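You operate a simulated robot arm through the tools that you are given. There is no shell and no other tool. Be economical: measure what you need, move in short steps, check, and stop when the job is done.

You are at the controls of a simulated two-armed robot. One attempt, no reset.

Task
Put the rolling pin away, then pass the brush to your other hand and sweep up the flour.
Fine: the pin goes in the white drawer, which ends shut; brush back.

The check looks at the end state, three seconds after you hand in, the way a careful person would. Anything else that was tipped, shoved, dropped, spilled or broken makes it a failure.

Robot
Two 7-joint arms with two-finger parallel grippers on one trunk, on a base that drives. Base frame: it is fixed to the floor where the robot stands at the start and does not move with it; the origin is under the middle of the robot, x ahead of it, y to its left, z up. Lengths are in m, angles in degrees, forces in N, time in s.
The left shoulder is at the start at [0.07, 0.134, 1.176], the right one opposite. With the tool pointing down near the work surface each hand reaches from about 0.1 to 0.64 m from the robot's upright axis, wherever it stands, measured 20 degrees to its own side. Places, roughly: white drawer [0.7, 0, 0.7]; white drawer inside [0.7, 0, 0.7]; flour patch [0.7, -0.5, 0.8]. Payload 1.57 kg a hand.
Tool frame (each hand has its own): the origin (TCP) lies between the finger pads and is the grasp point; the fingertips stand 0.03 m ahead of it; z points along the fingers, y is the line along which they close. The gripper opens to 0.08 m. The fingers are 0.017 m wide and 0.012 m thick; the gripper's body (0.04 by 0.082 m) begins 0.08 m behind the TCP.
Orientation is told as [roll, pitch, yaw] about the base's x, y, z axes, in that order, counted from this pose: with the fingers straight down and closing along the base's y, the tool's x points along the base's -x, its y along +y and its z along -z.

Tools
- The arms move only by the tool apply_moves. It takes "left_deltas", "right_deltas" or both (then of equal length, played together; a hand with none holds still); each is a list of rows, each an object of numbers (a shift or turn left out is 0, a gripper value left out holds the last): "x", "y", "z": the shift along the tool's x, y, z in units of 25 mm (1.0 is 25 mm); "rx", "ry", "rz": the turn, a rotation vector about the tool's x, y, z in units of 6 degrees (1.0 is 6 degrees); "gripper": the closure, from 0 (fully open) to 1 (shut). In form: [{"x": .., "y": .., "z": .., "rx": .., "ry": .., "rz": .., "gripper": ..}, ...]. A call has 1 to 8 rows; each row shifts and turns the commanded pose from where the row before left it, along the tool's axes as they then stand. A call with a number of a shift or a turn outside -1 to 1 is refused whole. Each row takes 0.2 s and may step no farther than 0.05 m and 8.6 degrees from the row before; otherwise, or with a gripper value out of range, the whole call is refused. Where a pose cannot be reached the arm comes as near as it can. A force on the tool above 40 N (or 10 N above the force at the start of the call, whichever is more), or a blocked arm, ends the call early, and 0.2 s more pass. Each finger travels about 0.153 m/s and halts on what it meets, pressing with about 25 N; the grip force reading is that of the motor and also rises with nothing between the fingers. The clock runs only during rows and for 0.2 s after the last one: add rows that do not move to give the fingers time. It gives the time, the measured TCP pose, the force on the tool (base axes), the opening and the grip force at its end, in the units of the frame above (readings bear some noise).
- Cameras (640 x 400 px; columns grow to the right, rows downward): "scene" is now at [0.1225, -0.032, 1.3839]; the picture's right is [-0.40, -0.92, 0.00], its down [-0.70, 0.31, -0.65] and it looks along [0.59, -0.26, -0.76] (base axes); focal length 268 px, centre (320, 200). "left" rides on the left gripper at [0.072, 0.007, -0.122] in its tool frame; the picture's right is [-0.09, 1.00, 0.00], its down [-0.84, -0.08, -0.54] and it looks along [-0.54, -0.05, 0.84] (tool axes); focal length 238 px, centre (320, 200). "right" rides on the right gripper at [0.072, -0.007, -0.122] in its tool frame; the picture's right is [0.09, 1.00, 0.00], its down [-0.84, 0.08, -0.54] and it looks along [-0.54, 0.05, 0.84] (tool axes); focal length 238 px, centre (320, 200). There is no depth. A picture from a camera that has moved, and an enlarged one, comes with that camera's place and axes in the base frame and with its lens.
- capture(camera): a new picture of that camera. It takes no simulated time.
- lift_body(by): slides the trunk up (or, below 0, down) by that many m; the arms and the scene camera ride with it, the base frame stays. It gives what a move gives, with no picture.
- steer(legs): drives the robot by 1 to 6 legs, each [ahead, left, turn to the left] in m, m and degrees, along the robot's own axes; the way and the turn of a leg run together, so that a leg with both is an arc; at most 1.5 m and 180 degrees a leg. The arms and the cameras ride along, it lands a little off, and it stops where it bumps. It gives what a move gives.
- aim_head(pan, tilt): turns the head with the scene camera to pan (to the left, within 86 degrees either way) and tilt (down, from -29 to 69), counted from straight ahead of the robot. It gives what a move gives.
- zoom(camera, box): a new picture of the part [left, top, right, bottom] of that camera's present view, enlarged. It takes no simulated time.
- finish_job(): hands the job in; it is judged then, once.

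Work in short steps. Places have to be worked out from the pictures, the camera data and where the tool is seen: move nearer, look again, correct. Check each grasp and each placing, and mend what went wrong. You have 120 turns and 108 pictures in all, those below and enlarged ones among them. Open the grippers and draw the arms clear of the work before you hand the job in, unless the task says otherwise; then end with one line.

The tools are called after "Call:" by a JSON object that holds its "api" and its "payload". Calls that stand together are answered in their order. apply_moves: Moves the arms, as the interface text tells. Its arguments: {"type":"object","properties":{"left_deltas":{"type":"array","items":{"type":"object","properties":{"x":{"type":"number"},"y":{"type":"number"},"z":{"type":"number"},"rx":{"type":"number"},"ry":{"type":"number"},"rz":{"type":"number"},"gripper":{"type":"number"}}}},"right_deltas":{"type":"array","items":{"type":"object","properties":{"x":{"type":"number"},"y":{"type":"number"},"z":{"type":"number"},"rx":{"type":"number"},"ry":{"type":"number"},"rz":{"type":"number"},"gripper":{"type":"number"}}}}},"required":[]} The other tools are called the same way: lift_body (by) slides the trunk up or down; steer (legs) drives the base; aim_head (pan, tilt) turns the head that bears the scene camera; capture (camera) takes a picture; zoom (camera, box) takes an enlarged picture of a part of a camera's view; finish_job () hands the job in.

At the start:

```text
clock: 0.0
left_tool_pos: [0.5144, 0.0514, 1.0708]
left_ee_rot: [0.1, 0.0, 0.1]
left_wrist_force: [0.2, 0.4, 0.8]
left_finger_gap: 0.0796
left_grasp_force: 0.1
right_tool_pos: [0.3073, -0.2403, 1.0573]
right_ee_rot: [0.0, -0.1, 0.1]
right_wrist_force: [-0.2, -0.5, -0.3]
right_finger_gap: 0.08
right_grasp_force: 0.0
trunk travel left (down, up): [-0.75, 0.19]
robot x, y, heading: [0.0044, -0.0003, 0.2]
head pan, tilt: [-23.6, 49.7]
```

scene: 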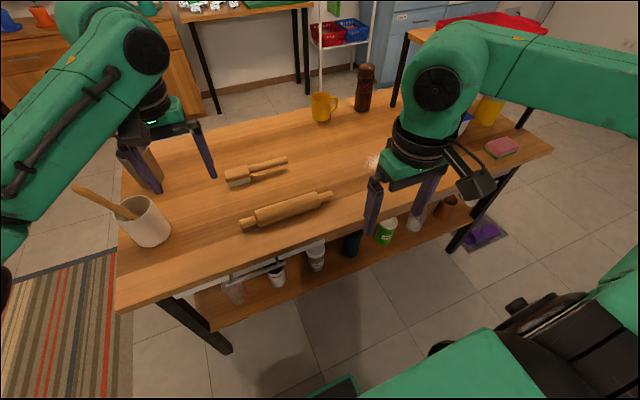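
right: 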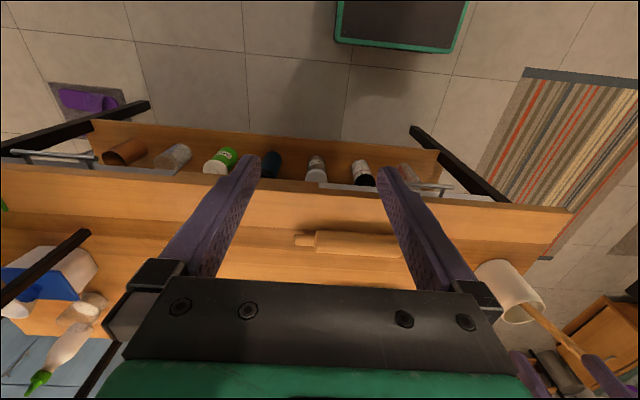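
left: 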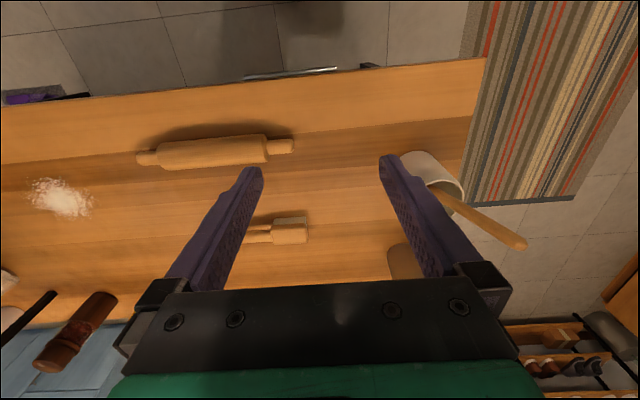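

I'll look closer at the pin/brush area and the table front before moving.

Call:
{"api": "zoom", "payload": {"camera": "scene", "box": [120, 130, 360, 280]}}

Call:
{"api": "zoom", "payload": {"camera": "scene", "box": [340, 80, 580, 260]}}

Call:
{"api": "zoom", "payload": {"camera": "right", "box": [0, 80, 560, 400]}}

```text
2.67 times, centred on (240, 205) of scene
camera zoom: at [0.1225, -0.032, 1.3839], right [-0.4, -0.92, 0.0], down [-0.7, 0.31, -0.65], along [0.59, -0.26, -0.76], focal length 716 px, centre (533, 187)
```

zoom: 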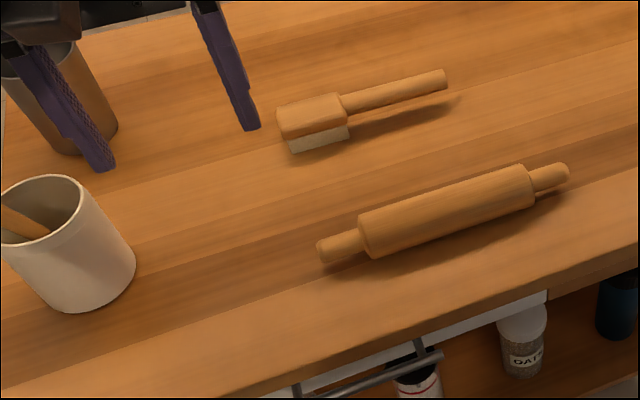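

```text
2.22 times, centred on (460, 170) of scene
camera zoom: at [0.1225, -0.032, 1.3839], right [-0.4, -0.92, 0.0], down [-0.7, 0.31, -0.65], along [0.59, -0.26, -0.76], focal length 596 px, centre (9, 267)
```

zoom: 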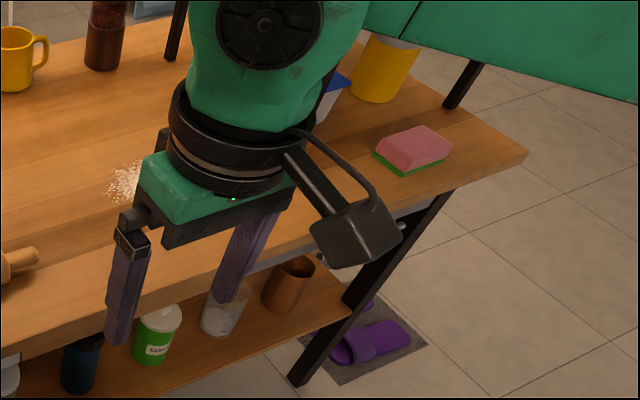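

```text
1.14 times, centred on (280, 240) of right
camera zoom: at [0.236, -0.2455, 1.1778], right [-0.09, 1.0, 0.0], down [0.84, 0.08, 0.54], along [0.54, 0.05, -0.84], focal length 272 px, centre (366, 154)
```

zoom: 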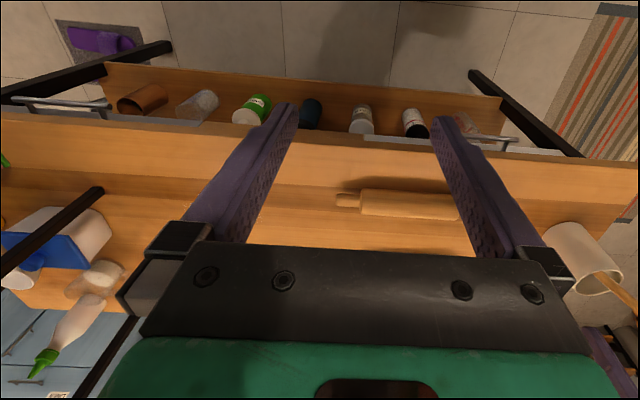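

I need to see the drawer front. I'll back up a bit, keeping the arms where they are relative to the body, and look.

Call:
{"api": "steer", "payload": {"legs": [[-0.5, 0, 0]]}}

Call:
{"api": "aim_head", "payload": {"pan": -15, "tilt": 35}}

Call:
{"api": "lift_body", "payload": {"by": -0.3}}

Call:
{"api": "capture", "payload": {"camera": "scene"}}

```text
clock: 2.9
left_tool_pos: [0.0171, 0.0517, 1.0701]
left_ee_rot: [0.1, 0.1, 0.2]
left_wrist_force: [0.4, -0.8, 1.0]
left_finger_gap: 0.0801
left_grasp_force: 0.0
right_tool_pos: [-0.1886, -0.2397, 1.0561]
right_ee_rot: [0.0, 0.1, 0.2]
right_wrist_force: [-0.9, -0.2, 0.6]
right_finger_gap: 0.0801
right_grasp_force: 0.0
trunk travel left (down, up): [-0.75, 0.19]
robot x, y, heading: [-0.4972, -0.0001, 0.1]
head pan, tilt: [-23.6, 49.7]
```

```text
clock: 3.7
left_tool_pos: [0.0155, 0.0522, 1.0704]
left_ee_rot: [-0.1, 0.0, 0.2]
left_wrist_force: [0.8, 0.3, 0.1]
left_finger_gap: 0.0797
left_grasp_force: 0.0
right_tool_pos: [-0.1909, -0.2407, 1.0555]
right_ee_rot: [0.1, 0.0, 0.2]
right_wrist_force: [-0.8, 0.2, 0.7]
right_finger_gap: 0.0801
right_grasp_force: 0.0
trunk travel left (down, up): [-0.75, 0.19]
robot x, y, heading: [-0.503, -0.003, 0.1]
head pan, tilt: [-15.0, 35.0]
```

```text
clock: 6.7
left_tool_pos: [0.0161, 0.0528, 0.7698]
left_ee_rot: [0.0, 0.0, 0.2]
left_wrist_force: [-0.1, -0.2, -0.9]
left_finger_gap: 0.0798
left_grasp_force: 0.0
right_tool_pos: [-0.1898, -0.2404, 0.7566]
right_ee_rot: [0.0, 0.0, 0.2]
right_wrist_force: [0.0, -0.8, 0.1]
right_finger_gap: 0.08
right_grasp_force: 0.0
trunk travel left (down, up): [-0.45, 0.49]
robot x, y, heading: [-0.4945, 0.0019, 0.2]
head pan, tilt: [-15.0, 35.0]
```

```text
101 pictures are left
camera scene: at [-0.3612, -0.0242, 1.1052], right [-0.26, -0.97, 0.0], down [-0.55, 0.15, -0.82], along [0.79, -0.21, -0.57], focal length 268 px, centre (320, 200)
```

scene: 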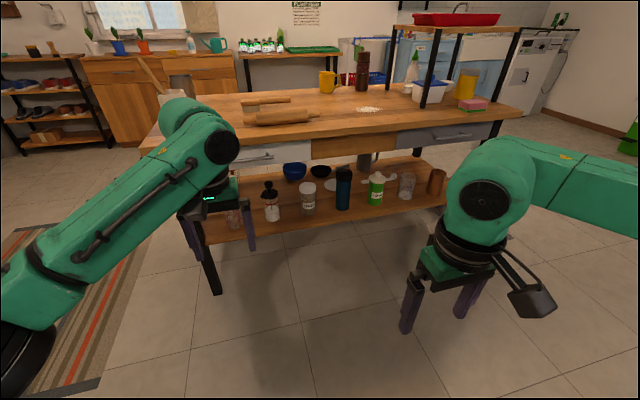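

Call:
{"api": "zoom", "payload": {"camera": "scene", "box": [200, 80, 360, 200]}}

Call:
{"api": "zoom", "payload": {"camera": "scene", "box": [330, 30, 530, 170]}}

```text
3.33 times, centred on (280, 140) of scene
camera zoom: at [-0.3612, -0.0242, 1.1052], right [-0.26, -0.97, 0.0], down [-0.55, 0.15, -0.82], along [0.79, -0.21, -0.57], focal length 894 px, centre (453, 400)
```

zoom: 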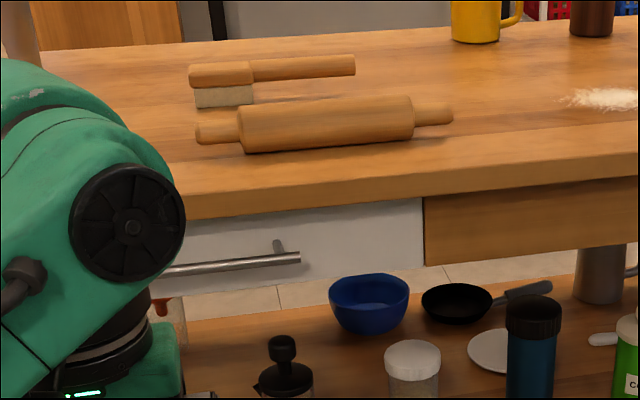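

```text
2.86 times, centred on (430, 100) of scene
camera zoom: at [-0.3612, -0.0242, 1.1052], right [-0.26, -0.97, 0.0], down [-0.55, 0.15, -0.82], along [0.79, -0.21, -0.57], focal length 767 px, centre (6, 486)
```

zoom: 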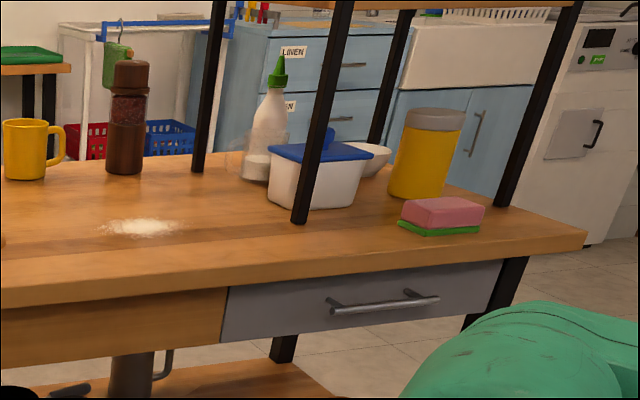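

White drawer front is about x 0.51, z 0.66–0.74, y −0.22..0.22, with a bar handle around z 0.705. I'll turn the left hand to point forward in free space.

Call:
{"api": "apply_moves", "payload": {"left_deltas": [{"ry": -1}, {"ry": -1}, {"ry": -1}, {"ry": -1}, {"ry": -1}, {"ry": -1}, {"ry": -1}, {"ry": -1}]}}

Call:
{"api": "apply_moves", "payload": {"left_deltas": [{"ry": -1}, {"ry": -1}, {"ry": -1}, {"ry": -1}, {"ry": -1}, {"ry": -1}, {"ry": -1}, {}]}}

Call:
{"api": "apply_moves", "payload": {"left_deltas": [{"rz": 1}, {"rz": 1}, {"rz": 1}, {"rz": 1}, {"rz": 1}, {"rz": 1}, {"rz": 1}, {"rz": 1}]}}

Call:
{"api": "apply_moves", "payload": {"left_deltas": [{"rz": 1}, {"rz": 1}, {"rz": 1}, {"rz": 1}, {"rz": 1}, {"rz": 1}, {"rz": 1}, {}]}}

Call:
{"api": "capture", "payload": {"camera": "scene"}}

Call:
{"api": "capture", "payload": {"camera": "left"}}

```text
clock: 8.5
left_tool_pos: [0.0144, 0.0515, 0.7703]
left_ee_rot: [-0.2, -48.2, 0.3]
left_wrist_force: [-0.9, 0.6, -0.2]
left_finger_gap: 0.0797
left_grasp_force: 0.1
right_tool_pos: [-0.1902, -0.2394, 0.7559]
right_ee_rot: [0.0, 0.0, 0.2]
right_wrist_force: [-0.4, -0.8, 0.1]
right_finger_gap: 0.0801
right_grasp_force: 0.1
trunk travel left (down, up): [-0.45, 0.49]
robot x, y, heading: [-0.4959, 0.0021, 0.3]
head pan, tilt: [-15.0, 35.0]
```

```text
clock: 10.3
left_tool_pos: [0.0155, 0.0531, 0.77]
left_ee_rot: [169.1, -90.0, -168.9]
left_wrist_force: [-0.8, 0.2, -0.4]
left_finger_gap: 0.0799
left_grasp_force: 0.0
right_tool_pos: [-0.19, -0.2398, 0.7563]
right_ee_rot: [0.0, 0.0, 0.1]
right_wrist_force: [-0.1, 0.1, 0.0]
right_finger_gap: 0.0801
right_grasp_force: 0.1
trunk travel left (down, up): [-0.45, 0.49]
robot x, y, heading: [-0.4975, -0.0009, 0.1]
head pan, tilt: [-15.0, 35.0]
```

```text
clock: 12.1
left_tool_pos: [0.0159, 0.0522, 0.7698]
left_ee_rot: [89.9, -41.9, -89.7]
left_wrist_force: [0.4, 0.0, 0.5]
left_finger_gap: 0.0803
left_grasp_force: 0.0
right_tool_pos: [-0.1901, -0.2407, 0.7557]
right_ee_rot: [0.0, 0.0, 0.1]
right_wrist_force: [0.2, -0.2, 0.6]
right_finger_gap: 0.0799
right_grasp_force: 0.1
trunk travel left (down, up): [-0.45, 0.49]
robot x, y, heading: [-0.502, -0.001, 0.1]
head pan, tilt: [-15.0, 35.0]
```

```text
clock: 13.9
left_tool_pos: [0.016, 0.0525, 0.77]
left_ee_rot: [90.0, 0.0, -89.8]
left_wrist_force: [-0.5, 0.6, -0.8]
left_finger_gap: 0.0798
left_grasp_force: 0.1
right_tool_pos: [-0.1901, -0.2408, 0.7558]
right_ee_rot: [0.0, -0.1, 0.1]
right_wrist_force: [0.4, 0.3, -0.5]
right_finger_gap: 0.0798
right_grasp_force: 0.0
trunk travel left (down, up): [-0.45, 0.49]
robot x, y, heading: [-0.499, -0.0041, 0.1]
head pan, tilt: [-15.0, 35.0]
```

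```text
98 pictures are left
camera scene: at [-0.3612, -0.0243, 1.1052], right [-0.26, -0.97, 0.0], down [-0.55, 0.15, -0.82], along [0.79, -0.21, -0.57], focal length 268 px, centre (320, 200)
```

scene: 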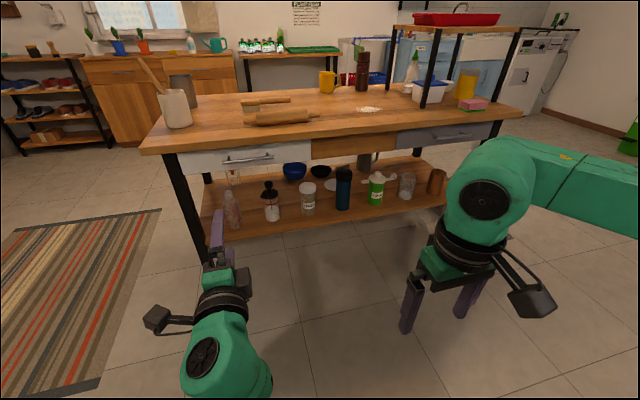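

```text
97 pictures are left
camera left: at [-0.1053, 0.1233, 0.7768], right [0.0, -0.09, 1.0], down [-0.54, -0.84, -0.08], along [0.84, -0.54, -0.05], focal length 238 px, centre (320, 200)
```

left: 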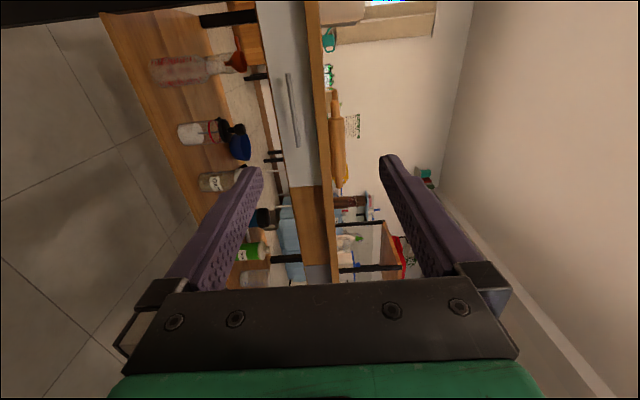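

Rotation is good. Two-view estimate puts the handle at x≈0.485, y −0.085..0.083, z≈0.70. Drive forward and align the left hand.

Call:
{"api": "steer", "payload": {"legs": [[0.35, 0, 0]]}}

Call:
{"api": "apply_moves", "payload": {"left_deltas": [{"x": -0.7, "y": -0.93}, {"x": -0.7, "y": -0.93}, {"x": -0.7, "y": -0.93}, {}]}}

Call:
{"api": "capture", "payload": {"camera": "left"}}

Call:
{"api": "capture", "payload": {"camera": "scene"}}

```text
clock: 16.2
left_tool_pos: [0.3711, 0.0516, 0.7709]
left_ee_rot: [89.9, 0.1, -90.0]
left_wrist_force: [-0.7, -0.3, 0.2]
left_finger_gap: 0.0801
left_grasp_force: 0.0
right_tool_pos: [0.1641, -0.2407, 0.7563]
right_ee_rot: [0.0, 0.0, -0.1]
right_wrist_force: [0.1, 0.1, -0.3]
right_finger_gap: 0.0798
right_grasp_force: 0.0
trunk travel left (down, up): [-0.45, 0.49]
robot x, y, heading: [-0.1435, 0.0009, -0.1]
head pan, tilt: [-15.0, 35.0]
```

```text
clock: 17.2
left_tool_pos: [0.3704, -0.0013, 0.7008]
left_ee_rot: [90.0, 0.0, -90.0]
left_wrist_force: [-0.4, -0.5, 0.2]
left_finger_gap: 0.0799
left_grasp_force: 0.1
right_tool_pos: [0.1638, -0.2416, 0.7563]
right_ee_rot: [0.1, 0.0, 0.0]
right_wrist_force: [-0.7, 0.4, 0.9]
right_finger_gap: 0.08
right_grasp_force: 0.1
trunk travel left (down, up): [-0.45, 0.49]
robot x, y, heading: [-0.1436, -0.0012, 0.0]
head pan, tilt: [-15.0, 35.0]
```

```text
96 pictures are left
camera left: at [0.2498, 0.0708, 0.7068], right [0.0, -0.09, 1.0], down [-0.54, -0.84, -0.08], along [0.84, -0.54, -0.05], focal length 238 px, centre (320, 200)
```

left: 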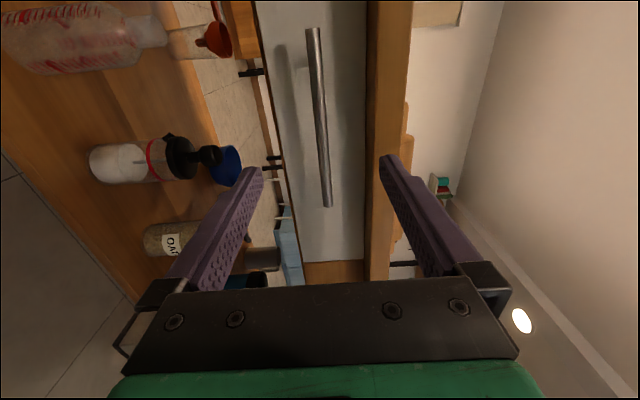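

```text
95 pictures are left
camera scene: at [-0.0067, -0.0242, 1.1052], right [-0.26, -0.97, 0.0], down [-0.55, 0.15, -0.82], along [0.79, -0.21, -0.57], focal length 268 px, centre (320, 200)
```

scene: 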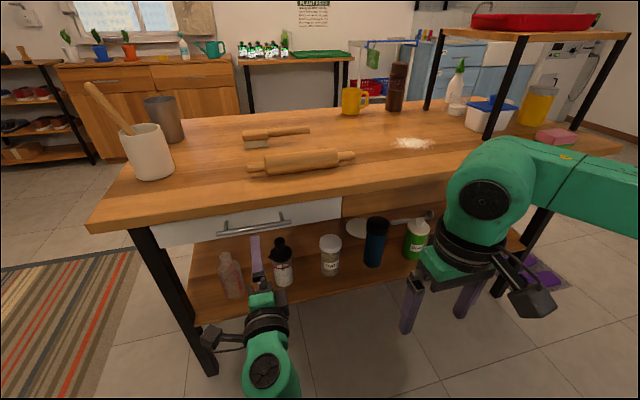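

Aligned: handle at z≈0.70, x≈0.48. Advance 0.10 and close.

Call:
{"api": "apply_moves", "payload": {"left_deltas": [{"z": 1}, {"z": 1}, {"z": 1}, {"z": 1}, {}, {"gripper": 1}, {"gripper": 1}, {"gripper": 1}]}}

Call:
{"api": "capture", "payload": {"camera": "left"}}

```text
clock: 19.0
left_tool_pos: [0.47, -0.0009, 0.7019]
left_ee_rot: [90.0, 0.0, -90.0]
left_wrist_force: [1.2, 0.1, 4.2]
left_finger_gap: 0.0115
left_grasp_force: 29.1
right_tool_pos: [0.1637, -0.2397, 0.7563]
right_ee_rot: [0.0, 0.0, 0.0]
right_wrist_force: [-0.2, 0.4, 0.8]
right_finger_gap: 0.08
right_grasp_force: 0.0
trunk travel left (down, up): [-0.45, 0.49]
robot x, y, heading: [-0.145, -0.0013, 0.1]
head pan, tilt: [-15.0, 35.0]
```

```text
94 pictures are left
camera left: at [0.3486, 0.07, 0.7082], right [0.0, -0.09, 1.0], down [-0.54, -0.84, -0.08], along [0.84, -0.54, -0.05], focal length 238 px, centre (320, 200)
```

left: 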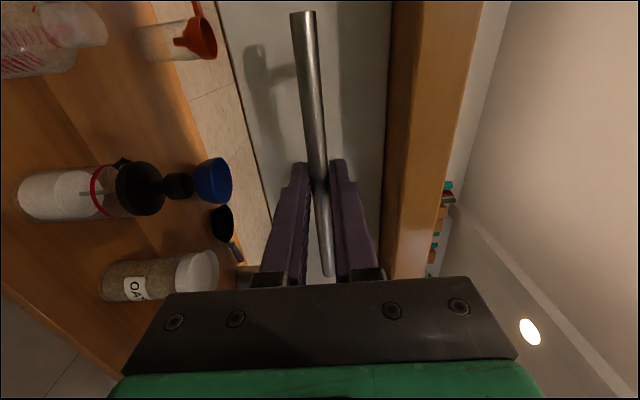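

Handle gripped (gap 11.5 mm). Pull the drawer.

Call:
{"api": "apply_moves", "payload": {"left_deltas": [{"z": -0.6}, {"z": -0.8}, {"z": -1}, {"z": -1}, {"z": -1}, {"z": -1}, {"z": -1}, {"z": -1}]}}

Call:
{"api": "capture", "payload": {"camera": "scene"}}

```text
clock: 20.8
left_tool_pos: [0.2836, -0.0012, 0.7005]
left_ee_rot: [90.3, -0.1, -89.9]
left_wrist_force: [-1.1, 1.0, 24.3]
left_finger_gap: 0.0119
left_grasp_force: 28.9
right_tool_pos: [0.1602, -0.2408, 0.7566]
right_ee_rot: [0.0, -0.3, -0.1]
right_wrist_force: [-0.4, 0.5, -0.9]
right_finger_gap: 0.0798
right_grasp_force: 0.1
trunk travel left (down, up): [-0.45, 0.49]
robot x, y, heading: [-0.1426, -0.0037, -0.2]
head pan, tilt: [-15.0, 35.0]
```

```text
93 pictures are left
camera scene: at [-0.0103, -0.0243, 1.1058], right [-0.26, -0.97, 0.0], down [-0.55, 0.15, -0.82], along [0.79, -0.21, -0.57], focal length 268 px, centre (320, 200)
```

scene: 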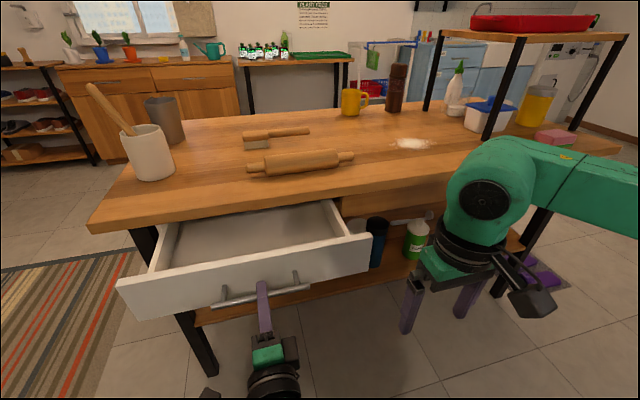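

Drawer is open ~0.19 m and empty. Release, retreat and move the left hand aside, then raise the trunk.

Call:
{"api": "apply_moves", "payload": {"left_deltas": [{"gripper": 0}, {"gripper": 0}, {"gripper": 0}, {"z": -1}, {"z": -1}, {"z": -1}, {}, {}]}}

Call:
{"api": "apply_moves", "payload": {"left_deltas": [{"x": 1}, {"x": 1}, {"x": 1}, {"x": 1}, {"x": 1}, {"x": 1}, {"x": 1}, {"x": 1}]}}

Call:
{"api": "lift_body", "payload": {"by": 0.3}}

Call:
{"api": "steer", "payload": {"legs": [[0.13, 0, 0]]}}

Call:
{"api": "aim_head", "payload": {"pan": -5, "tilt": 58}}

Call:
{"api": "capture", "payload": {"camera": "scene"}}

Call:
{"api": "capture", "payload": {"camera": "right"}}

```text
clock: 22.6
left_tool_pos: [0.2104, -0.0001, 0.6989]
left_ee_rot: [90.0, 0.0, -90.0]
left_wrist_force: [-0.1, -0.8, 0.3]
left_finger_gap: 0.0801
left_grasp_force: 0.1
right_tool_pos: [0.1633, -0.2408, 0.7563]
right_ee_rot: [0.0, 0.1, -0.3]
right_wrist_force: [-0.4, 0.2, 0.2]
right_finger_gap: 0.0803
right_grasp_force: 0.0
trunk travel left (down, up): [-0.45, 0.49]
robot x, y, heading: [-0.1423, 0.0019, 0.2]
head pan, tilt: [-15.0, 35.0]
```

```text
clock: 24.4
left_tool_pos: [0.2105, 0.1991, 0.7015]
left_ee_rot: [90.1, -0.2, -90.0]
left_wrist_force: [-0.1, 0.2, -0.1]
left_finger_gap: 0.0799
left_grasp_force: 0.1
right_tool_pos: [0.1646, -0.2408, 0.7565]
right_ee_rot: [0.0, 0.0, -0.1]
right_wrist_force: [-0.6, 0.2, -0.6]
right_finger_gap: 0.0796
right_grasp_force: 0.0
trunk travel left (down, up): [-0.45, 0.49]
robot x, y, heading: [-0.1428, 0.0014, -0.2]
head pan, tilt: [-15.0, 35.0]
```

```text
clock: 27.4
left_tool_pos: [0.2094, 0.1993, 1.0003]
left_ee_rot: [90.0, -0.1, -90.0]
left_wrist_force: [0.6, 0.0, 0.0]
left_finger_gap: 0.0801
left_grasp_force: 0.0
right_tool_pos: [0.1651, -0.2418, 1.0556]
right_ee_rot: [-0.1, 0.0, -0.1]
right_wrist_force: [-0.6, 0.3, 1.0]
right_finger_gap: 0.08
right_grasp_force: 0.2
trunk travel left (down, up): [-0.75, 0.19]
robot x, y, heading: [-0.1419, -0.0003, -0.0]
head pan, tilt: [-15.0, 35.0]
```

```text
clock: 28.7
left_tool_pos: [0.3399, 0.2009, 1.0008]
left_ee_rot: [90.0, 0.1, -90.0]
left_wrist_force: [0.5, -1.3, 0.0]
left_finger_gap: 0.08
left_grasp_force: 0.1
right_tool_pos: [0.2914, -0.2405, 1.0574]
right_ee_rot: [0.0, -0.1, -0.1]
right_wrist_force: [-0.2, 0.1, 0.8]
right_finger_gap: 0.08
right_grasp_force: 0.2
trunk travel left (down, up): [-0.75, 0.19]
robot x, y, heading: [-0.0115, -0.0002, 0.0]
head pan, tilt: [-15.0, 35.0]
```

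```text
clock: 29.5
left_tool_pos: [0.3395, 0.1983, 1.0011]
left_ee_rot: [90.0, 0.0, -90.0]
left_wrist_force: [-0.5, 0.8, -0.3]
left_finger_gap: 0.08
left_grasp_force: 0.1
right_tool_pos: [0.2931, -0.2417, 1.056]
right_ee_rot: [0.0, -0.2, 0.0]
right_wrist_force: [-0.1, -0.3, -0.1]
right_finger_gap: 0.0795
right_grasp_force: 0.1
trunk travel left (down, up): [-0.75, 0.19]
robot x, y, heading: [-0.0141, -0.0004, -0.1]
head pan, tilt: [-5.0, 58.0]
```

```text
92 pictures are left
camera scene: at [0.1062, -0.0077, 1.3733], right [-0.09, -1.0, 0.0], down [-0.84, 0.08, -0.53], along [0.53, -0.05, -0.85], focal length 268 px, centre (320, 200)
```

scene: 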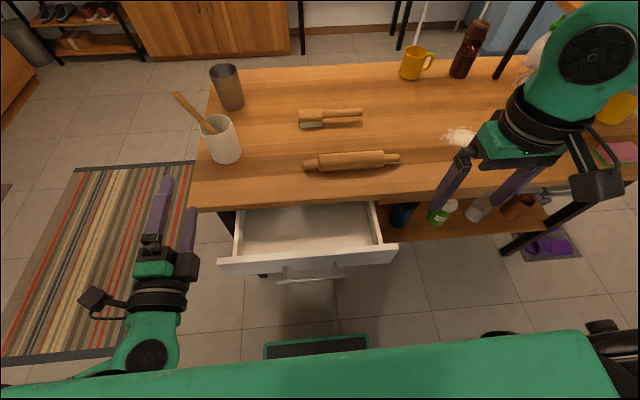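

```text
91 pictures are left
camera right: at [0.2216, -0.2463, 1.1778], right [-0.09, 1.0, 0.0], down [0.84, 0.08, 0.54], along [0.54, 0.05, -0.84], focal length 238 px, centre (320, 200)
```

right: 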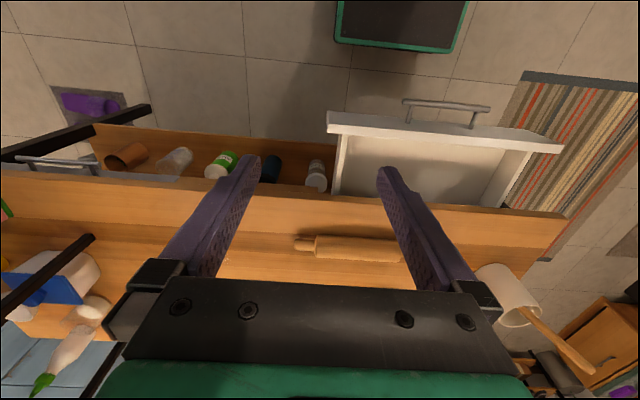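

Pin centre ≈ (0.583, −0.140). Yaw the right hand 90° so it closes along x.

Call:
{"api": "apply_moves", "payload": {"right_deltas": [{"rz": -1}, {"rz": -1}, {"rz": -1}, {"rz": -1}, {"rz": -1}, {"rz": -1}, {"rz": -1}, {"rz": -1}]}}

Call:
{"api": "apply_moves", "payload": {"right_deltas": [{"rz": -1}, {"rz": -1}, {"rz": -1}, {"rz": -1}, {"rz": -1}, {"rz": -1}, {"rz": -1}, {}]}}

Call:
{"api": "apply_moves", "payload": {"right_deltas": [{"y": -1, "x": -0.5}, {"y": -1, "x": -0.5}, {"y": -1, "x": -0.5}, {"y": -1, "x": -0.5}, {"y": -1, "x": -0.5}, {"y": -1, "x": -0.5}, {"y": -1, "x": -0.5}, {"y": -1, "x": -0.5}]}}

Call:
{"api": "apply_moves", "payload": {"right_deltas": [{"y": -1, "z": 1}, {"y": -1, "z": 1}, {"y": -1, "z": 1}, {"y": -0.6, "z": 1}, {}]}}

Call:
{"api": "capture", "payload": {"camera": "right"}}

Call:
{"api": "capture", "payload": {"camera": "scene"}}

```text
clock: 31.3
left_tool_pos: [0.3395, 0.2011, 1.0014]
left_ee_rot: [90.0, 0.0, -89.9]
left_wrist_force: [-0.8, 0.6, -0.7]
left_finger_gap: 0.0802
left_grasp_force: 0.2
right_tool_pos: [0.2745, -0.1846, 1.0573]
right_ee_rot: [-0.2, 0.1, 47.8]
right_wrist_force: [0.0, 0.0, -0.2]
right_finger_gap: 0.0801
right_grasp_force: 0.0
right hand out of reach, approached as far as the arm can: row 6, 7, 8
trunk travel left (down, up): [-0.75, 0.19]
robot x, y, heading: [-0.0135, -0.0031, -0.2]
head pan, tilt: [-5.0, 58.0]
```

```text
clock: 33.1
left_tool_pos: [0.3387, 0.1988, 1.0006]
left_ee_rot: [90.1, 0.0, -90.0]
left_wrist_force: [0.2, 0.0, 0.0]
left_finger_gap: 0.0799
left_grasp_force: 0.0
right_tool_pos: [0.1724, -0.0687, 1.0577]
right_ee_rot: [-0.1, 0.0, 89.8]
right_wrist_force: [0.2, 0.7, 0.2]
right_finger_gap: 0.0799
right_grasp_force: 0.0
right hand out of reach, approached as far as the arm can: row 1, 2, 3, 4, 5, 6, 7
trunk travel left (down, up): [-0.75, 0.19]
robot x, y, heading: [-0.0142, -0.0012, -0.1]
head pan, tilt: [-5.0, 58.0]
```

```text
clock: 34.9
left_tool_pos: [0.341, 0.1987, 1.0012]
left_ee_rot: [90.0, 0.0, -89.9]
left_wrist_force: [0.1, -0.5, 0.6]
left_finger_gap: 0.08
left_grasp_force: 0.1
right_tool_pos: [0.1933, -0.0344, 1.0554]
right_ee_rot: [-0.1, -0.1, 89.7]
right_wrist_force: [0.3, 0.8, -0.6]
right_finger_gap: 0.0801
right_grasp_force: 0.1
right hand out of reach, approached as far as the arm can: row 1, 2, 3, 4, 5, 6, 7, 8
trunk travel left (down, up): [-0.75, 0.19]
robot x, y, heading: [-0.0128, -0.0012, -0.0]
head pan, tilt: [-5.0, 58.0]
```

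```text
clock: 36.1
left_tool_pos: [0.3392, 0.1981, 1.0006]
left_ee_rot: [89.9, 0.0, -90.0]
left_wrist_force: [0.2, 0.5, 0.2]
left_finger_gap: 0.0803
left_grasp_force: 0.0
right_tool_pos: [0.2031, -0.0456, 0.9621]
right_ee_rot: [-0.5, -0.1, 89.4]
right_wrist_force: [0.5, -0.1, 0.3]
right_finger_gap: 0.0801
right_grasp_force: 0.1
right hand out of reach, approached as far as the arm can: row 1, 2, 3, 4
trunk travel left (down, up): [-0.75, 0.19]
robot x, y, heading: [-0.0184, -0.0001, -0.2]
head pan, tilt: [-5.0, 58.0]
```

```text
90 pictures are left
camera right: at [0.2093, -0.1178, 1.085], right [-1.0, -0.08, -0.01], down [-0.07, 0.84, 0.54], along [-0.04, 0.54, -0.84], focal length 238 px, centre (320, 200)
```

right: 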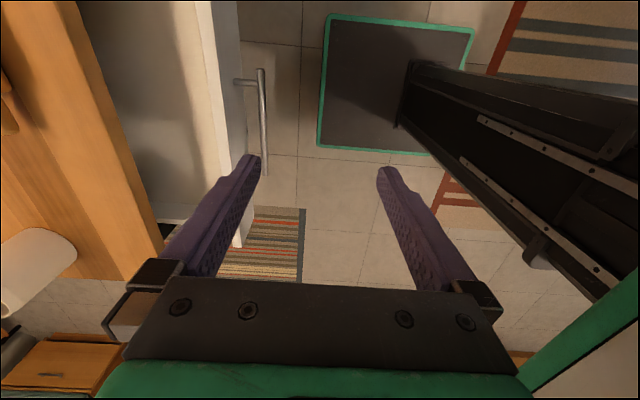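

```text
89 pictures are left
camera scene: at [0.1062, -0.0074, 1.3733], right [-0.09, -1.0, 0.0], down [-0.84, 0.07, -0.53], along [0.53, -0.05, -0.85], focal length 268 px, centre (320, 200)
```

scene: 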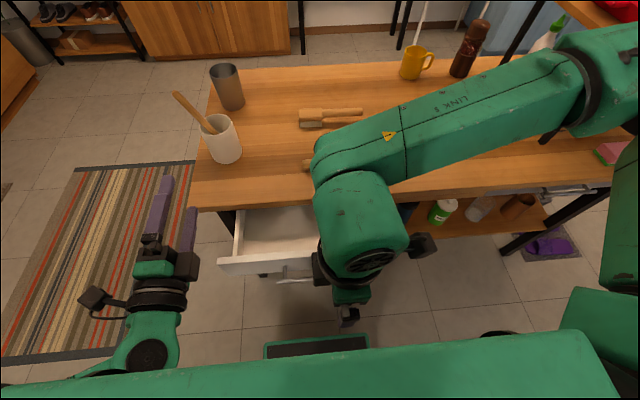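

Yawing that way runs into the reach limit; I'll unwind it and go the other way.

Call:
{"api": "apply_moves", "payload": {"right_deltas": [{"rz": 1}, {"rz": 1}, {"rz": 1}, {"rz": 1}, {"rz": 1}]}}

Call:
{"api": "apply_moves", "payload": {"right_deltas": [{"rz": 1}, {"rz": 1}, {"rz": 1}, {"rz": 1}, {"rz": 1}]}}

Call:
{"api": "apply_moves", "payload": {"right_deltas": [{"rz": 1}, {"rz": 1}, {"rz": 1}, {"rz": 1}, {"rz": 1}]}}

```text
clock: 37.3
left_tool_pos: [0.3395, 0.199, 1.0006]
left_ee_rot: [90.0, -0.1, -90.0]
left_wrist_force: [-0.3, 0.5, -0.1]
left_finger_gap: 0.08
left_grasp_force: 0.0
right_tool_pos: [0.2042, -0.0478, 0.9646]
right_ee_rot: [0.0, 0.0, 59.8]
right_wrist_force: [-0.3, 0.1, 0.5]
right_finger_gap: 0.0801
right_grasp_force: 0.0
trunk travel left (down, up): [-0.75, 0.19]
robot x, y, heading: [-0.0126, -0.0037, -0.0]
head pan, tilt: [-5.0, 58.0]
```

```text
clock: 38.5
left_tool_pos: [0.3399, 0.1999, 1.0007]
left_ee_rot: [90.0, 0.0, -90.0]
left_wrist_force: [1.0, -0.7, 0.3]
left_finger_gap: 0.0798
left_grasp_force: 0.1
right_tool_pos: [0.2043, -0.0484, 0.9626]
right_ee_rot: [-0.1, 0.0, 29.8]
right_wrist_force: [-0.2, 0.4, 0.4]
right_finger_gap: 0.0798
right_grasp_force: 0.0
trunk travel left (down, up): [-0.75, 0.19]
robot x, y, heading: [-0.0115, -0.0003, -0.3]
head pan, tilt: [-5.0, 58.0]
```

```text
clock: 39.5
left_tool_pos: [0.34, 0.1988, 1.0018]
left_ee_rot: [90.0, 0.0, -90.0]
left_wrist_force: [0.0, -0.2, 0.2]
left_finger_gap: 0.08
left_grasp_force: 0.0
right_tool_pos: [0.2075, -0.048, 0.9641]
right_ee_rot: [-0.2, -0.5, 10.1]
right_wrist_force: [2.5, -0.4, 0.1]
right_finger_gap: 0.08
right_grasp_force: 0.0
trunk travel left (down, up): [-0.75, 0.19]
robot x, y, heading: [-0.0167, -0.0034, -0.3]
head pan, tilt: [-5.0, 58.0]
stopped in row 4 (right hand): the force on the tool passed its limit (the readings are from after the stop); the commanded pose is now the measured one
```

Probably touched my own torso. Move the right hand forward and right, away from it, staying high.

Call:
{"api": "apply_moves", "payload": {"right_deltas": [{"x": -1}, {"x": -1, "y": -0.5}, {"x": -1, "y": -0.5}, {"x": -1, "y": -0.5}, {"x": -1, "y": -0.5}, {"x": -1, "y": -0.5}, {"x": -0.6}, {}]}}

Call:
{"api": "capture", "payload": {"camera": "scene"}}

```text
clock: 41.3
left_tool_pos: [0.3404, 0.198, 0.9998]
left_ee_rot: [89.9, 0.1, -89.9]
left_wrist_force: [0.6, 0.0, -0.2]
left_finger_gap: 0.0802
left_grasp_force: 0.2
right_tool_pos: [0.3814, -0.0801, 0.9658]
right_ee_rot: [-0.2, -0.5, 10.1]
right_wrist_force: [0.2, -0.3, 0.4]
right_finger_gap: 0.0798
right_grasp_force: 0.1
trunk travel left (down, up): [-0.75, 0.19]
robot x, y, heading: [-0.0121, -0.002, 0.1]
head pan, tilt: [-5.0, 58.0]
```

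```text
88 pictures are left
camera scene: at [0.1058, -0.0076, 1.3733], right [-0.09, -1.0, 0.0], down [-0.84, 0.07, -0.53], along [0.53, -0.05, -0.85], focal length 268 px, centre (320, 200)
```

scene: 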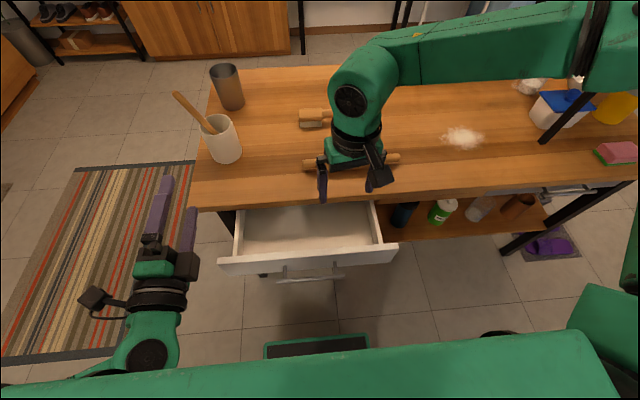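

Call:
{"api": "apply_moves", "payload": {"right_deltas": [{"rz": 1}, {"rz": 1}, {"rz": 1}, {"rz": 1}, {"rz": 1}, {"rz": 1}, {"rz": 1}, {"rz": 1}]}}

Call:
{"api": "apply_moves", "payload": {"right_deltas": [{"rz": 1}, {"rz": 1}, {"rz": 1}, {"rz": 1}, {"rz": 1}, {"rz": 1}, {"rz": 1}, {"rz": 1}]}}

Call:
{"api": "apply_moves", "payload": {"right_deltas": [{"rz": 0.7}, {}]}}

```text
clock: 43.1
left_tool_pos: [0.3398, 0.199, 1.0008]
left_ee_rot: [90.0, 0.0, -89.9]
left_wrist_force: [0.7, -0.1, 0.3]
left_finger_gap: 0.0798
left_grasp_force: 0.0
right_tool_pos: [0.381, -0.08, 0.9673]
right_ee_rot: [0.2, -0.6, -38.1]
right_wrist_force: [0.0, -0.3, 0.5]
right_finger_gap: 0.0799
right_grasp_force: 0.2
trunk travel left (down, up): [-0.75, 0.19]
robot x, y, heading: [-0.0144, -0.0042, 0.0]
head pan, tilt: [-5.0, 58.0]
```

```text
clock: 44.9
left_tool_pos: [0.3404, 0.1993, 1.0007]
left_ee_rot: [90.0, -0.1, -90.0]
left_wrist_force: [-0.2, -0.4, 0.5]
left_finger_gap: 0.0801
left_grasp_force: 0.1
right_tool_pos: [0.3804, -0.0819, 0.9665]
right_ee_rot: [0.5, -0.1, -86.1]
right_wrist_force: [-0.2, -0.3, -0.6]
right_finger_gap: 0.0799
right_grasp_force: 0.0
trunk travel left (down, up): [-0.75, 0.19]
robot x, y, heading: [-0.0184, -0.0012, 0.0]
head pan, tilt: [-5.0, 58.0]
```

```text
clock: 45.5
left_tool_pos: [0.3397, 0.1995, 1.001]
left_ee_rot: [90.0, 0.0, -89.9]
left_wrist_force: [-0.5, -0.5, 0.4]
left_finger_gap: 0.0801
left_grasp_force: 0.1
right_tool_pos: [0.3816, -0.0818, 0.9665]
right_ee_rot: [0.5, 0.0, -90.3]
right_wrist_force: [0.0, -0.4, 0.6]
right_finger_gap: 0.0799
right_grasp_force: 0.0
trunk travel left (down, up): [-0.75, 0.19]
robot x, y, heading: [-0.0128, -0.0015, -0.3]
head pan, tilt: [-5.0, 58.0]
```

Now tool x=+y base, tool y=+x base. Move above the pin.

Call:
{"api": "apply_moves", "payload": {"right_deltas": [{"y": 1, "x": -0.3}, {"y": 1, "x": -0.3}, {"y": 1, "x": -0.3}, {"y": 1, "x": -0.3}, {"y": 1, "x": -0.3}, {"y": 1, "x": -0.3}, {"y": 1, "x": -0.3}, {"y": 1, "x": -0.3}]}}

Call:
{"api": "apply_moves", "payload": {"right_deltas": [{"z": 1}, {"z": 1}, {}]}}

Call:
{"api": "capture", "payload": {"camera": "right"}}

Call:
{"api": "capture", "payload": {"camera": "scene"}}

```text
clock: 47.3
left_tool_pos: [0.3395, 0.1998, 1.0007]
left_ee_rot: [90.0, 0.0, -90.0]
left_wrist_force: [-1.0, 0.8, -0.8]
left_finger_gap: 0.0798
left_grasp_force: 0.0
right_tool_pos: [0.5185, -0.1873, 0.9864]
right_ee_rot: [0.6, 0.0, -90.2]
right_wrist_force: [0.4, -0.2, 0.2]
right_finger_gap: 0.08
right_grasp_force: 0.1
right hand out of reach, approached as far as the arm can: row 3, 4, 5, 6, 7, 8
trunk travel left (down, up): [-0.75, 0.19]
robot x, y, heading: [-0.0124, -0.0007, 0.1]
head pan, tilt: [-5.0, 58.0]
```

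```text
clock: 48.1
left_tool_pos: [0.3401, 0.1996, 1.0]
left_ee_rot: [90.0, 0.1, -90.0]
left_wrist_force: [0.0, 0.5, 0.1]
left_finger_gap: 0.0801
left_grasp_force: 0.1
right_tool_pos: [0.5064, -0.1947, 0.9406]
right_ee_rot: [0.6, -0.1, -90.2]
right_wrist_force: [0.1, -0.1, -0.6]
right_finger_gap: 0.0799
right_grasp_force: 0.0
right hand out of reach, approached as far as the arm can: row 1, 2
trunk travel left (down, up): [-0.75, 0.19]
robot x, y, heading: [-0.0119, 0.0006, 0.1]
head pan, tilt: [-5.0, 58.0]
```

```text
87 pictures are left
camera right: at [0.5002, -0.1207, 1.0617], right [1.0, 0.09, 0.01], down [0.07, -0.84, 0.54], along [0.06, -0.54, -0.84], focal length 238 px, centre (320, 200)
```

right: 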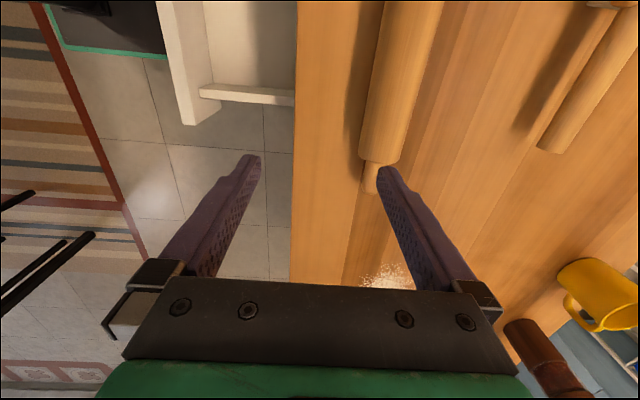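

```text
86 pictures are left
camera scene: at [0.1061, -0.0073, 1.3733], right [-0.09, -1.0, 0.0], down [-0.84, 0.07, -0.53], along [0.53, -0.05, -0.85], focal length 268 px, centre (320, 200)
```

scene: 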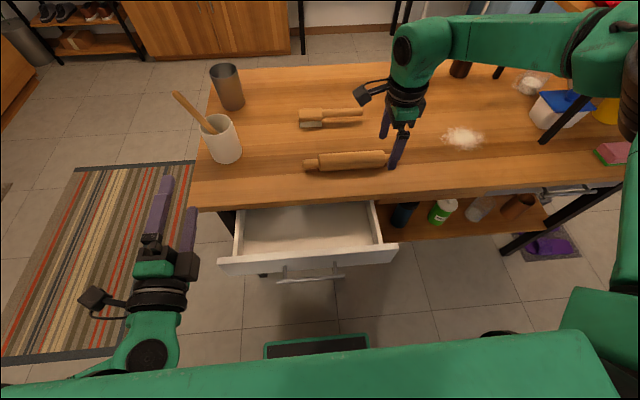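

Drive a bit closer (base clears the drawer) so the pin sits well inside the right hand's reach.

Call:
{"api": "steer", "payload": {"legs": [[0.08, 0, 0]]}}

Call:
{"api": "capture", "payload": {"camera": "scene"}}

Call:
{"api": "capture", "payload": {"camera": "right"}}

```text
clock: 49.1
left_tool_pos: [0.4161, 0.2003, 1.0017]
left_ee_rot: [90.0, 0.0, -90.0]
left_wrist_force: [0.2, 0.2, -0.5]
left_finger_gap: 0.0799
left_grasp_force: 0.1
right_tool_pos: [0.585, -0.1929, 0.9421]
right_ee_rot: [0.6, -0.1, -90.1]
right_wrist_force: [-0.1, 1.5, 0.5]
right_finger_gap: 0.0799
right_grasp_force: 0.2
trunk travel left (down, up): [-0.75, 0.19]
robot x, y, heading: [0.0634, 0.0004, -0.1]
head pan, tilt: [-5.0, 58.0]
```

```text
85 pictures are left
camera scene: at [0.1831, -0.0073, 1.3734], right [-0.09, -1.0, 0.0], down [-0.84, 0.07, -0.53], along [0.53, -0.05, -0.85], focal length 268 px, centre (320, 200)
```

scene: 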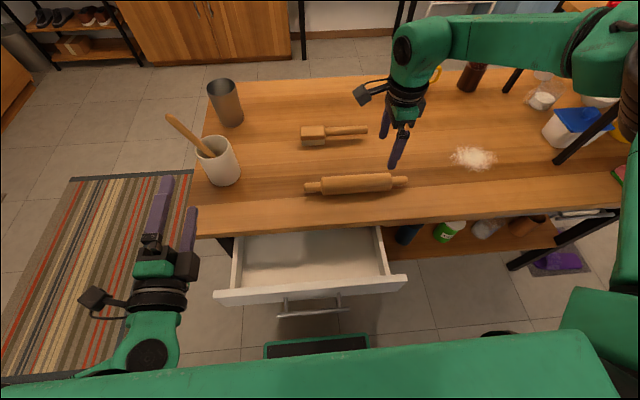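

```text
84 pictures are left
camera right: at [0.5779, -0.12, 1.0627], right [1.0, 0.09, 0.01], down [0.07, -0.84, 0.54], along [0.06, -0.54, -0.84], focal length 238 px, centre (320, 200)
```

right: 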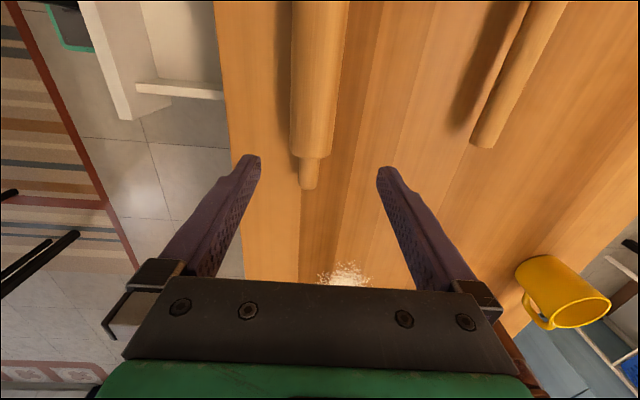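

Pin axis is at x≈0.579, centre y≈−0.14. Move over it and descend partway.

Call:
{"api": "apply_moves", "payload": {"right_deltas": [{"x": 0.7, "y": -0.08}, {"x": 0.7, "y": -0.08}, {"x": 0.7, "y": -0.08}, {"z": 1}, {"z": 1}, {"z": 1}, {}]}}

Call:
{"api": "capture", "payload": {"camera": "right"}}

```text
clock: 50.7
left_tool_pos: [0.4183, 0.1995, 1.001]
left_ee_rot: [90.0, -0.1, -90.0]
left_wrist_force: [-0.5, 1.5, -1.1]
left_finger_gap: 0.08
left_grasp_force: 0.0
right_tool_pos: [0.5416, -0.1701, 0.8871]
right_ee_rot: [0.6, 0.1, -90.2]
right_wrist_force: [0.3, 1.2, 0.1]
right_finger_gap: 0.0801
right_grasp_force: 0.0
right hand out of reach, approached as far as the arm can: row 1, 2, 3, 4, 5, 6
trunk travel left (down, up): [-0.75, 0.19]
robot x, y, heading: [0.0631, -0.0007, 0.0]
head pan, tilt: [-5.0, 58.0]
```

```text
83 pictures are left
camera right: at [0.535, -0.0978, 1.0085], right [1.0, 0.09, 0.01], down [0.07, -0.84, 0.54], along [0.06, -0.54, -0.84], focal length 238 px, centre (320, 200)
```

right: 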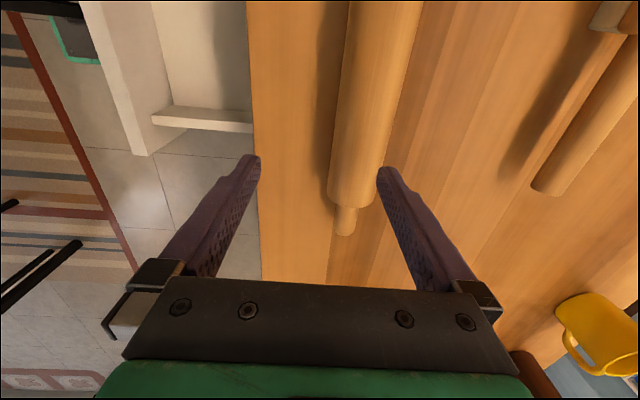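

The right arm is stuck in an awkward branch at this yaw. I'll withdraw it up and back to a neutral pose and try the left hand (which turned easily) for the pin.

Call:
{"api": "apply_moves", "payload": {"right_deltas": [{"z": -1}, {"z": -1}, {"z": -1}, {"z": -1, "y": -1}, {"z": -1, "y": -1}, {"z": -1, "y": -1, "x": -1}, {"y": -1, "x": -1}, {"x": -1}]}}

Call:
{"api": "apply_moves", "payload": {"right_deltas": [{"rz": -1}, {"rz": -1}, {"rz": -1}, {"rz": -1}, {"rz": -1}, {"rz": -1}, {"rz": -1}, {"rz": -1}]}}

Call:
{"api": "apply_moves", "payload": {"right_deltas": [{"rz": -1}, {"rz": -1}, {"rz": -1}, {"rz": -1}, {"rz": -1}, {"rz": -1}, {"rz": -1}, {}]}}

Call:
{"api": "apply_moves", "payload": {"left_deltas": [{"rx": 1}, {"rx": 1}, {"rx": 1}, {"rx": 1}, {"rx": 1}, {"rx": 1}, {"rx": 1}, {"rx": 1}]}}

Call:
{"api": "capture", "payload": {"camera": "scene"}}

```text
clock: 52.5
left_tool_pos: [0.4185, 0.1986, 1.0013]
left_ee_rot: [89.9, 0.1, -89.9]
left_wrist_force: [0.3, 0.0, 0.5]
left_finger_gap: 0.08
left_grasp_force: 0.0
right_tool_pos: [0.4385, -0.2452, 1.0374]
right_ee_rot: [0.4, 0.0, -90.1]
right_wrist_force: [0.0, 0.1, -0.4]
right_finger_gap: 0.08
right_grasp_force: 0.0
trunk travel left (down, up): [-0.75, 0.19]
robot x, y, heading: [0.0637, -0.0008, 0.3]
head pan, tilt: [-5.0, 58.0]
```

```text
clock: 54.3
left_tool_pos: [0.4174, 0.1983, 1.0019]
left_ee_rot: [89.9, -0.1, -90.1]
left_wrist_force: [-0.1, -1.0, 0.1]
left_finger_gap: 0.0799
left_grasp_force: 0.0
right_tool_pos: [0.4408, -0.245, 1.0375]
right_ee_rot: [0.3, -0.5, -41.9]
right_wrist_force: [-0.3, 0.1, 0.0]
right_finger_gap: 0.08
right_grasp_force: 0.0
trunk travel left (down, up): [-0.75, 0.19]
robot x, y, heading: [0.0665, 0.0024, -0.2]
head pan, tilt: [-5.0, 58.0]
```

```text
clock: 56.1
left_tool_pos: [0.4174, 0.2001, 1.0007]
left_ee_rot: [90.0, 0.0, -90.0]
left_wrist_force: [-0.1, -0.2, 0.5]
left_finger_gap: 0.0799
left_grasp_force: 0.1
right_tool_pos: [0.4391, -0.2445, 1.0368]
right_ee_rot: [-0.1, -0.6, -0.1]
right_wrist_force: [-0.4, 0.1, -1.0]
right_finger_gap: 0.0799
right_grasp_force: 0.1
trunk travel left (down, up): [-0.75, 0.19]
robot x, y, heading: [0.0636, -0.0006, 0.2]
head pan, tilt: [-5.0, 58.0]
```

```text
clock: 57.9
left_tool_pos: [0.4596, 0.2014, 0.9312]
left_ee_rot: [59.6, -1.6, -91.3]
left_wrist_force: [0.0, -0.2, 0.6]
left_finger_gap: 0.0798
left_grasp_force: 0.0
left hand out of reach, approached as far as the arm can: row 1, 2, 3, 4, 5, 6, 7, 8
right_tool_pos: [0.4412, -0.2453, 1.0355]
right_ee_rot: [-0.2, -0.6, -0.2]
right_wrist_force: [-0.4, -0.4, -0.5]
right_finger_gap: 0.0799
right_grasp_force: 0.0
trunk travel left (down, up): [-0.75, 0.19]
robot x, y, heading: [0.0652, -0.0037, -0.0]
head pan, tilt: [-5.0, 58.0]
```

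```text
82 pictures are left
camera scene: at [0.1858, -0.0082, 1.3732], right [-0.09, -1.0, 0.0], down [-0.85, 0.07, -0.53], along [0.53, -0.05, -0.85], focal length 268 px, centre (320, 200)
```

scene: 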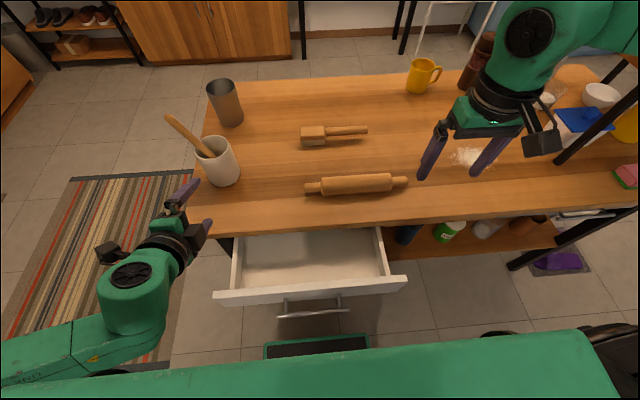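

Left doesn't like that direction either. Reach at this yaw grew with height relative to the shoulder, so I'll lower the trunk instead. First pull the left hand back and aside, and turn the right hand to −90°.

Call:
{"api": "apply_moves", "payload": {"left_deltas": [{"rx": -1}, {"rx": -1}, {"rx": -1}, {"rx": -1}, {"rx": -1}, {"z": -1, "x": 1}, {"z": -1, "x": 1}, {"z": -1, "x": 1}], "right_deltas": [{"rz": 1}, {"rz": 1}, {"rz": 1}, {"rz": 1}, {"rz": 1}, {"rz": 1}, {"rz": 1}, {"rz": 1}]}}

Call:
{"api": "apply_moves", "payload": {"left_deltas": [{"z": -1, "x": 1}, {"z": -1, "x": 1}, {"z": -1, "x": 1}, {"z": -1}, {"z": -1}, {}, {}, {}], "right_deltas": [{"rz": 1}, {"rz": 1}, {"rz": 1}, {"rz": 1}, {"rz": 1}, {"rz": 1}, {"rz": 1}, {}]}}

Call:
{"api": "capture", "payload": {"camera": "scene"}}

```text
clock: 59.7
left_tool_pos: [0.3861, 0.2781, 0.9324]
left_ee_rot: [88.4, -1.3, -90.7]
left_wrist_force: [-0.7, 0.1, -0.1]
left_finger_gap: 0.08
left_grasp_force: 0.0
right_tool_pos: [0.4399, -0.2457, 1.0364]
right_ee_rot: [0.4, -0.4, -48.2]
right_wrist_force: [0.1, 0.1, -0.5]
right_finger_gap: 0.08
right_grasp_force: 0.1
trunk travel left (down, up): [-0.75, 0.19]
robot x, y, heading: [0.0685, 0.0019, -0.1]
head pan, tilt: [-5.0, 58.0]
```

```text
clock: 61.5
left_tool_pos: [0.2616, 0.3529, 0.9358]
left_ee_rot: [88.4, -1.3, -90.8]
left_wrist_force: [-0.5, 0.0, 0.2]
left_finger_gap: 0.0802
left_grasp_force: 0.0
right_tool_pos: [0.4399, -0.2453, 1.0353]
right_ee_rot: [0.6, -0.1, -90.2]
right_wrist_force: [-0.7, -0.7, 0.5]
right_finger_gap: 0.0798
right_grasp_force: 0.1
trunk travel left (down, up): [-0.75, 0.19]
robot x, y, heading: [0.0664, 0.0022, 0.2]
head pan, tilt: [-5.0, 58.0]
```

```text
81 pictures are left
camera scene: at [0.1847, -0.0075, 1.3733], right [-0.09, -1.0, 0.0], down [-0.84, 0.07, -0.53], along [0.53, -0.05, -0.85], focal length 268 px, centre (320, 200)
```

scene: 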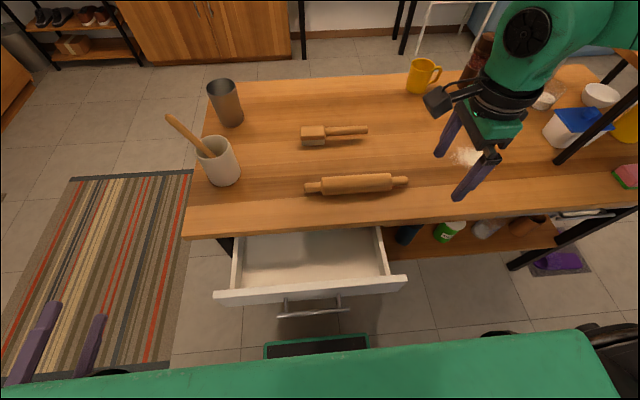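

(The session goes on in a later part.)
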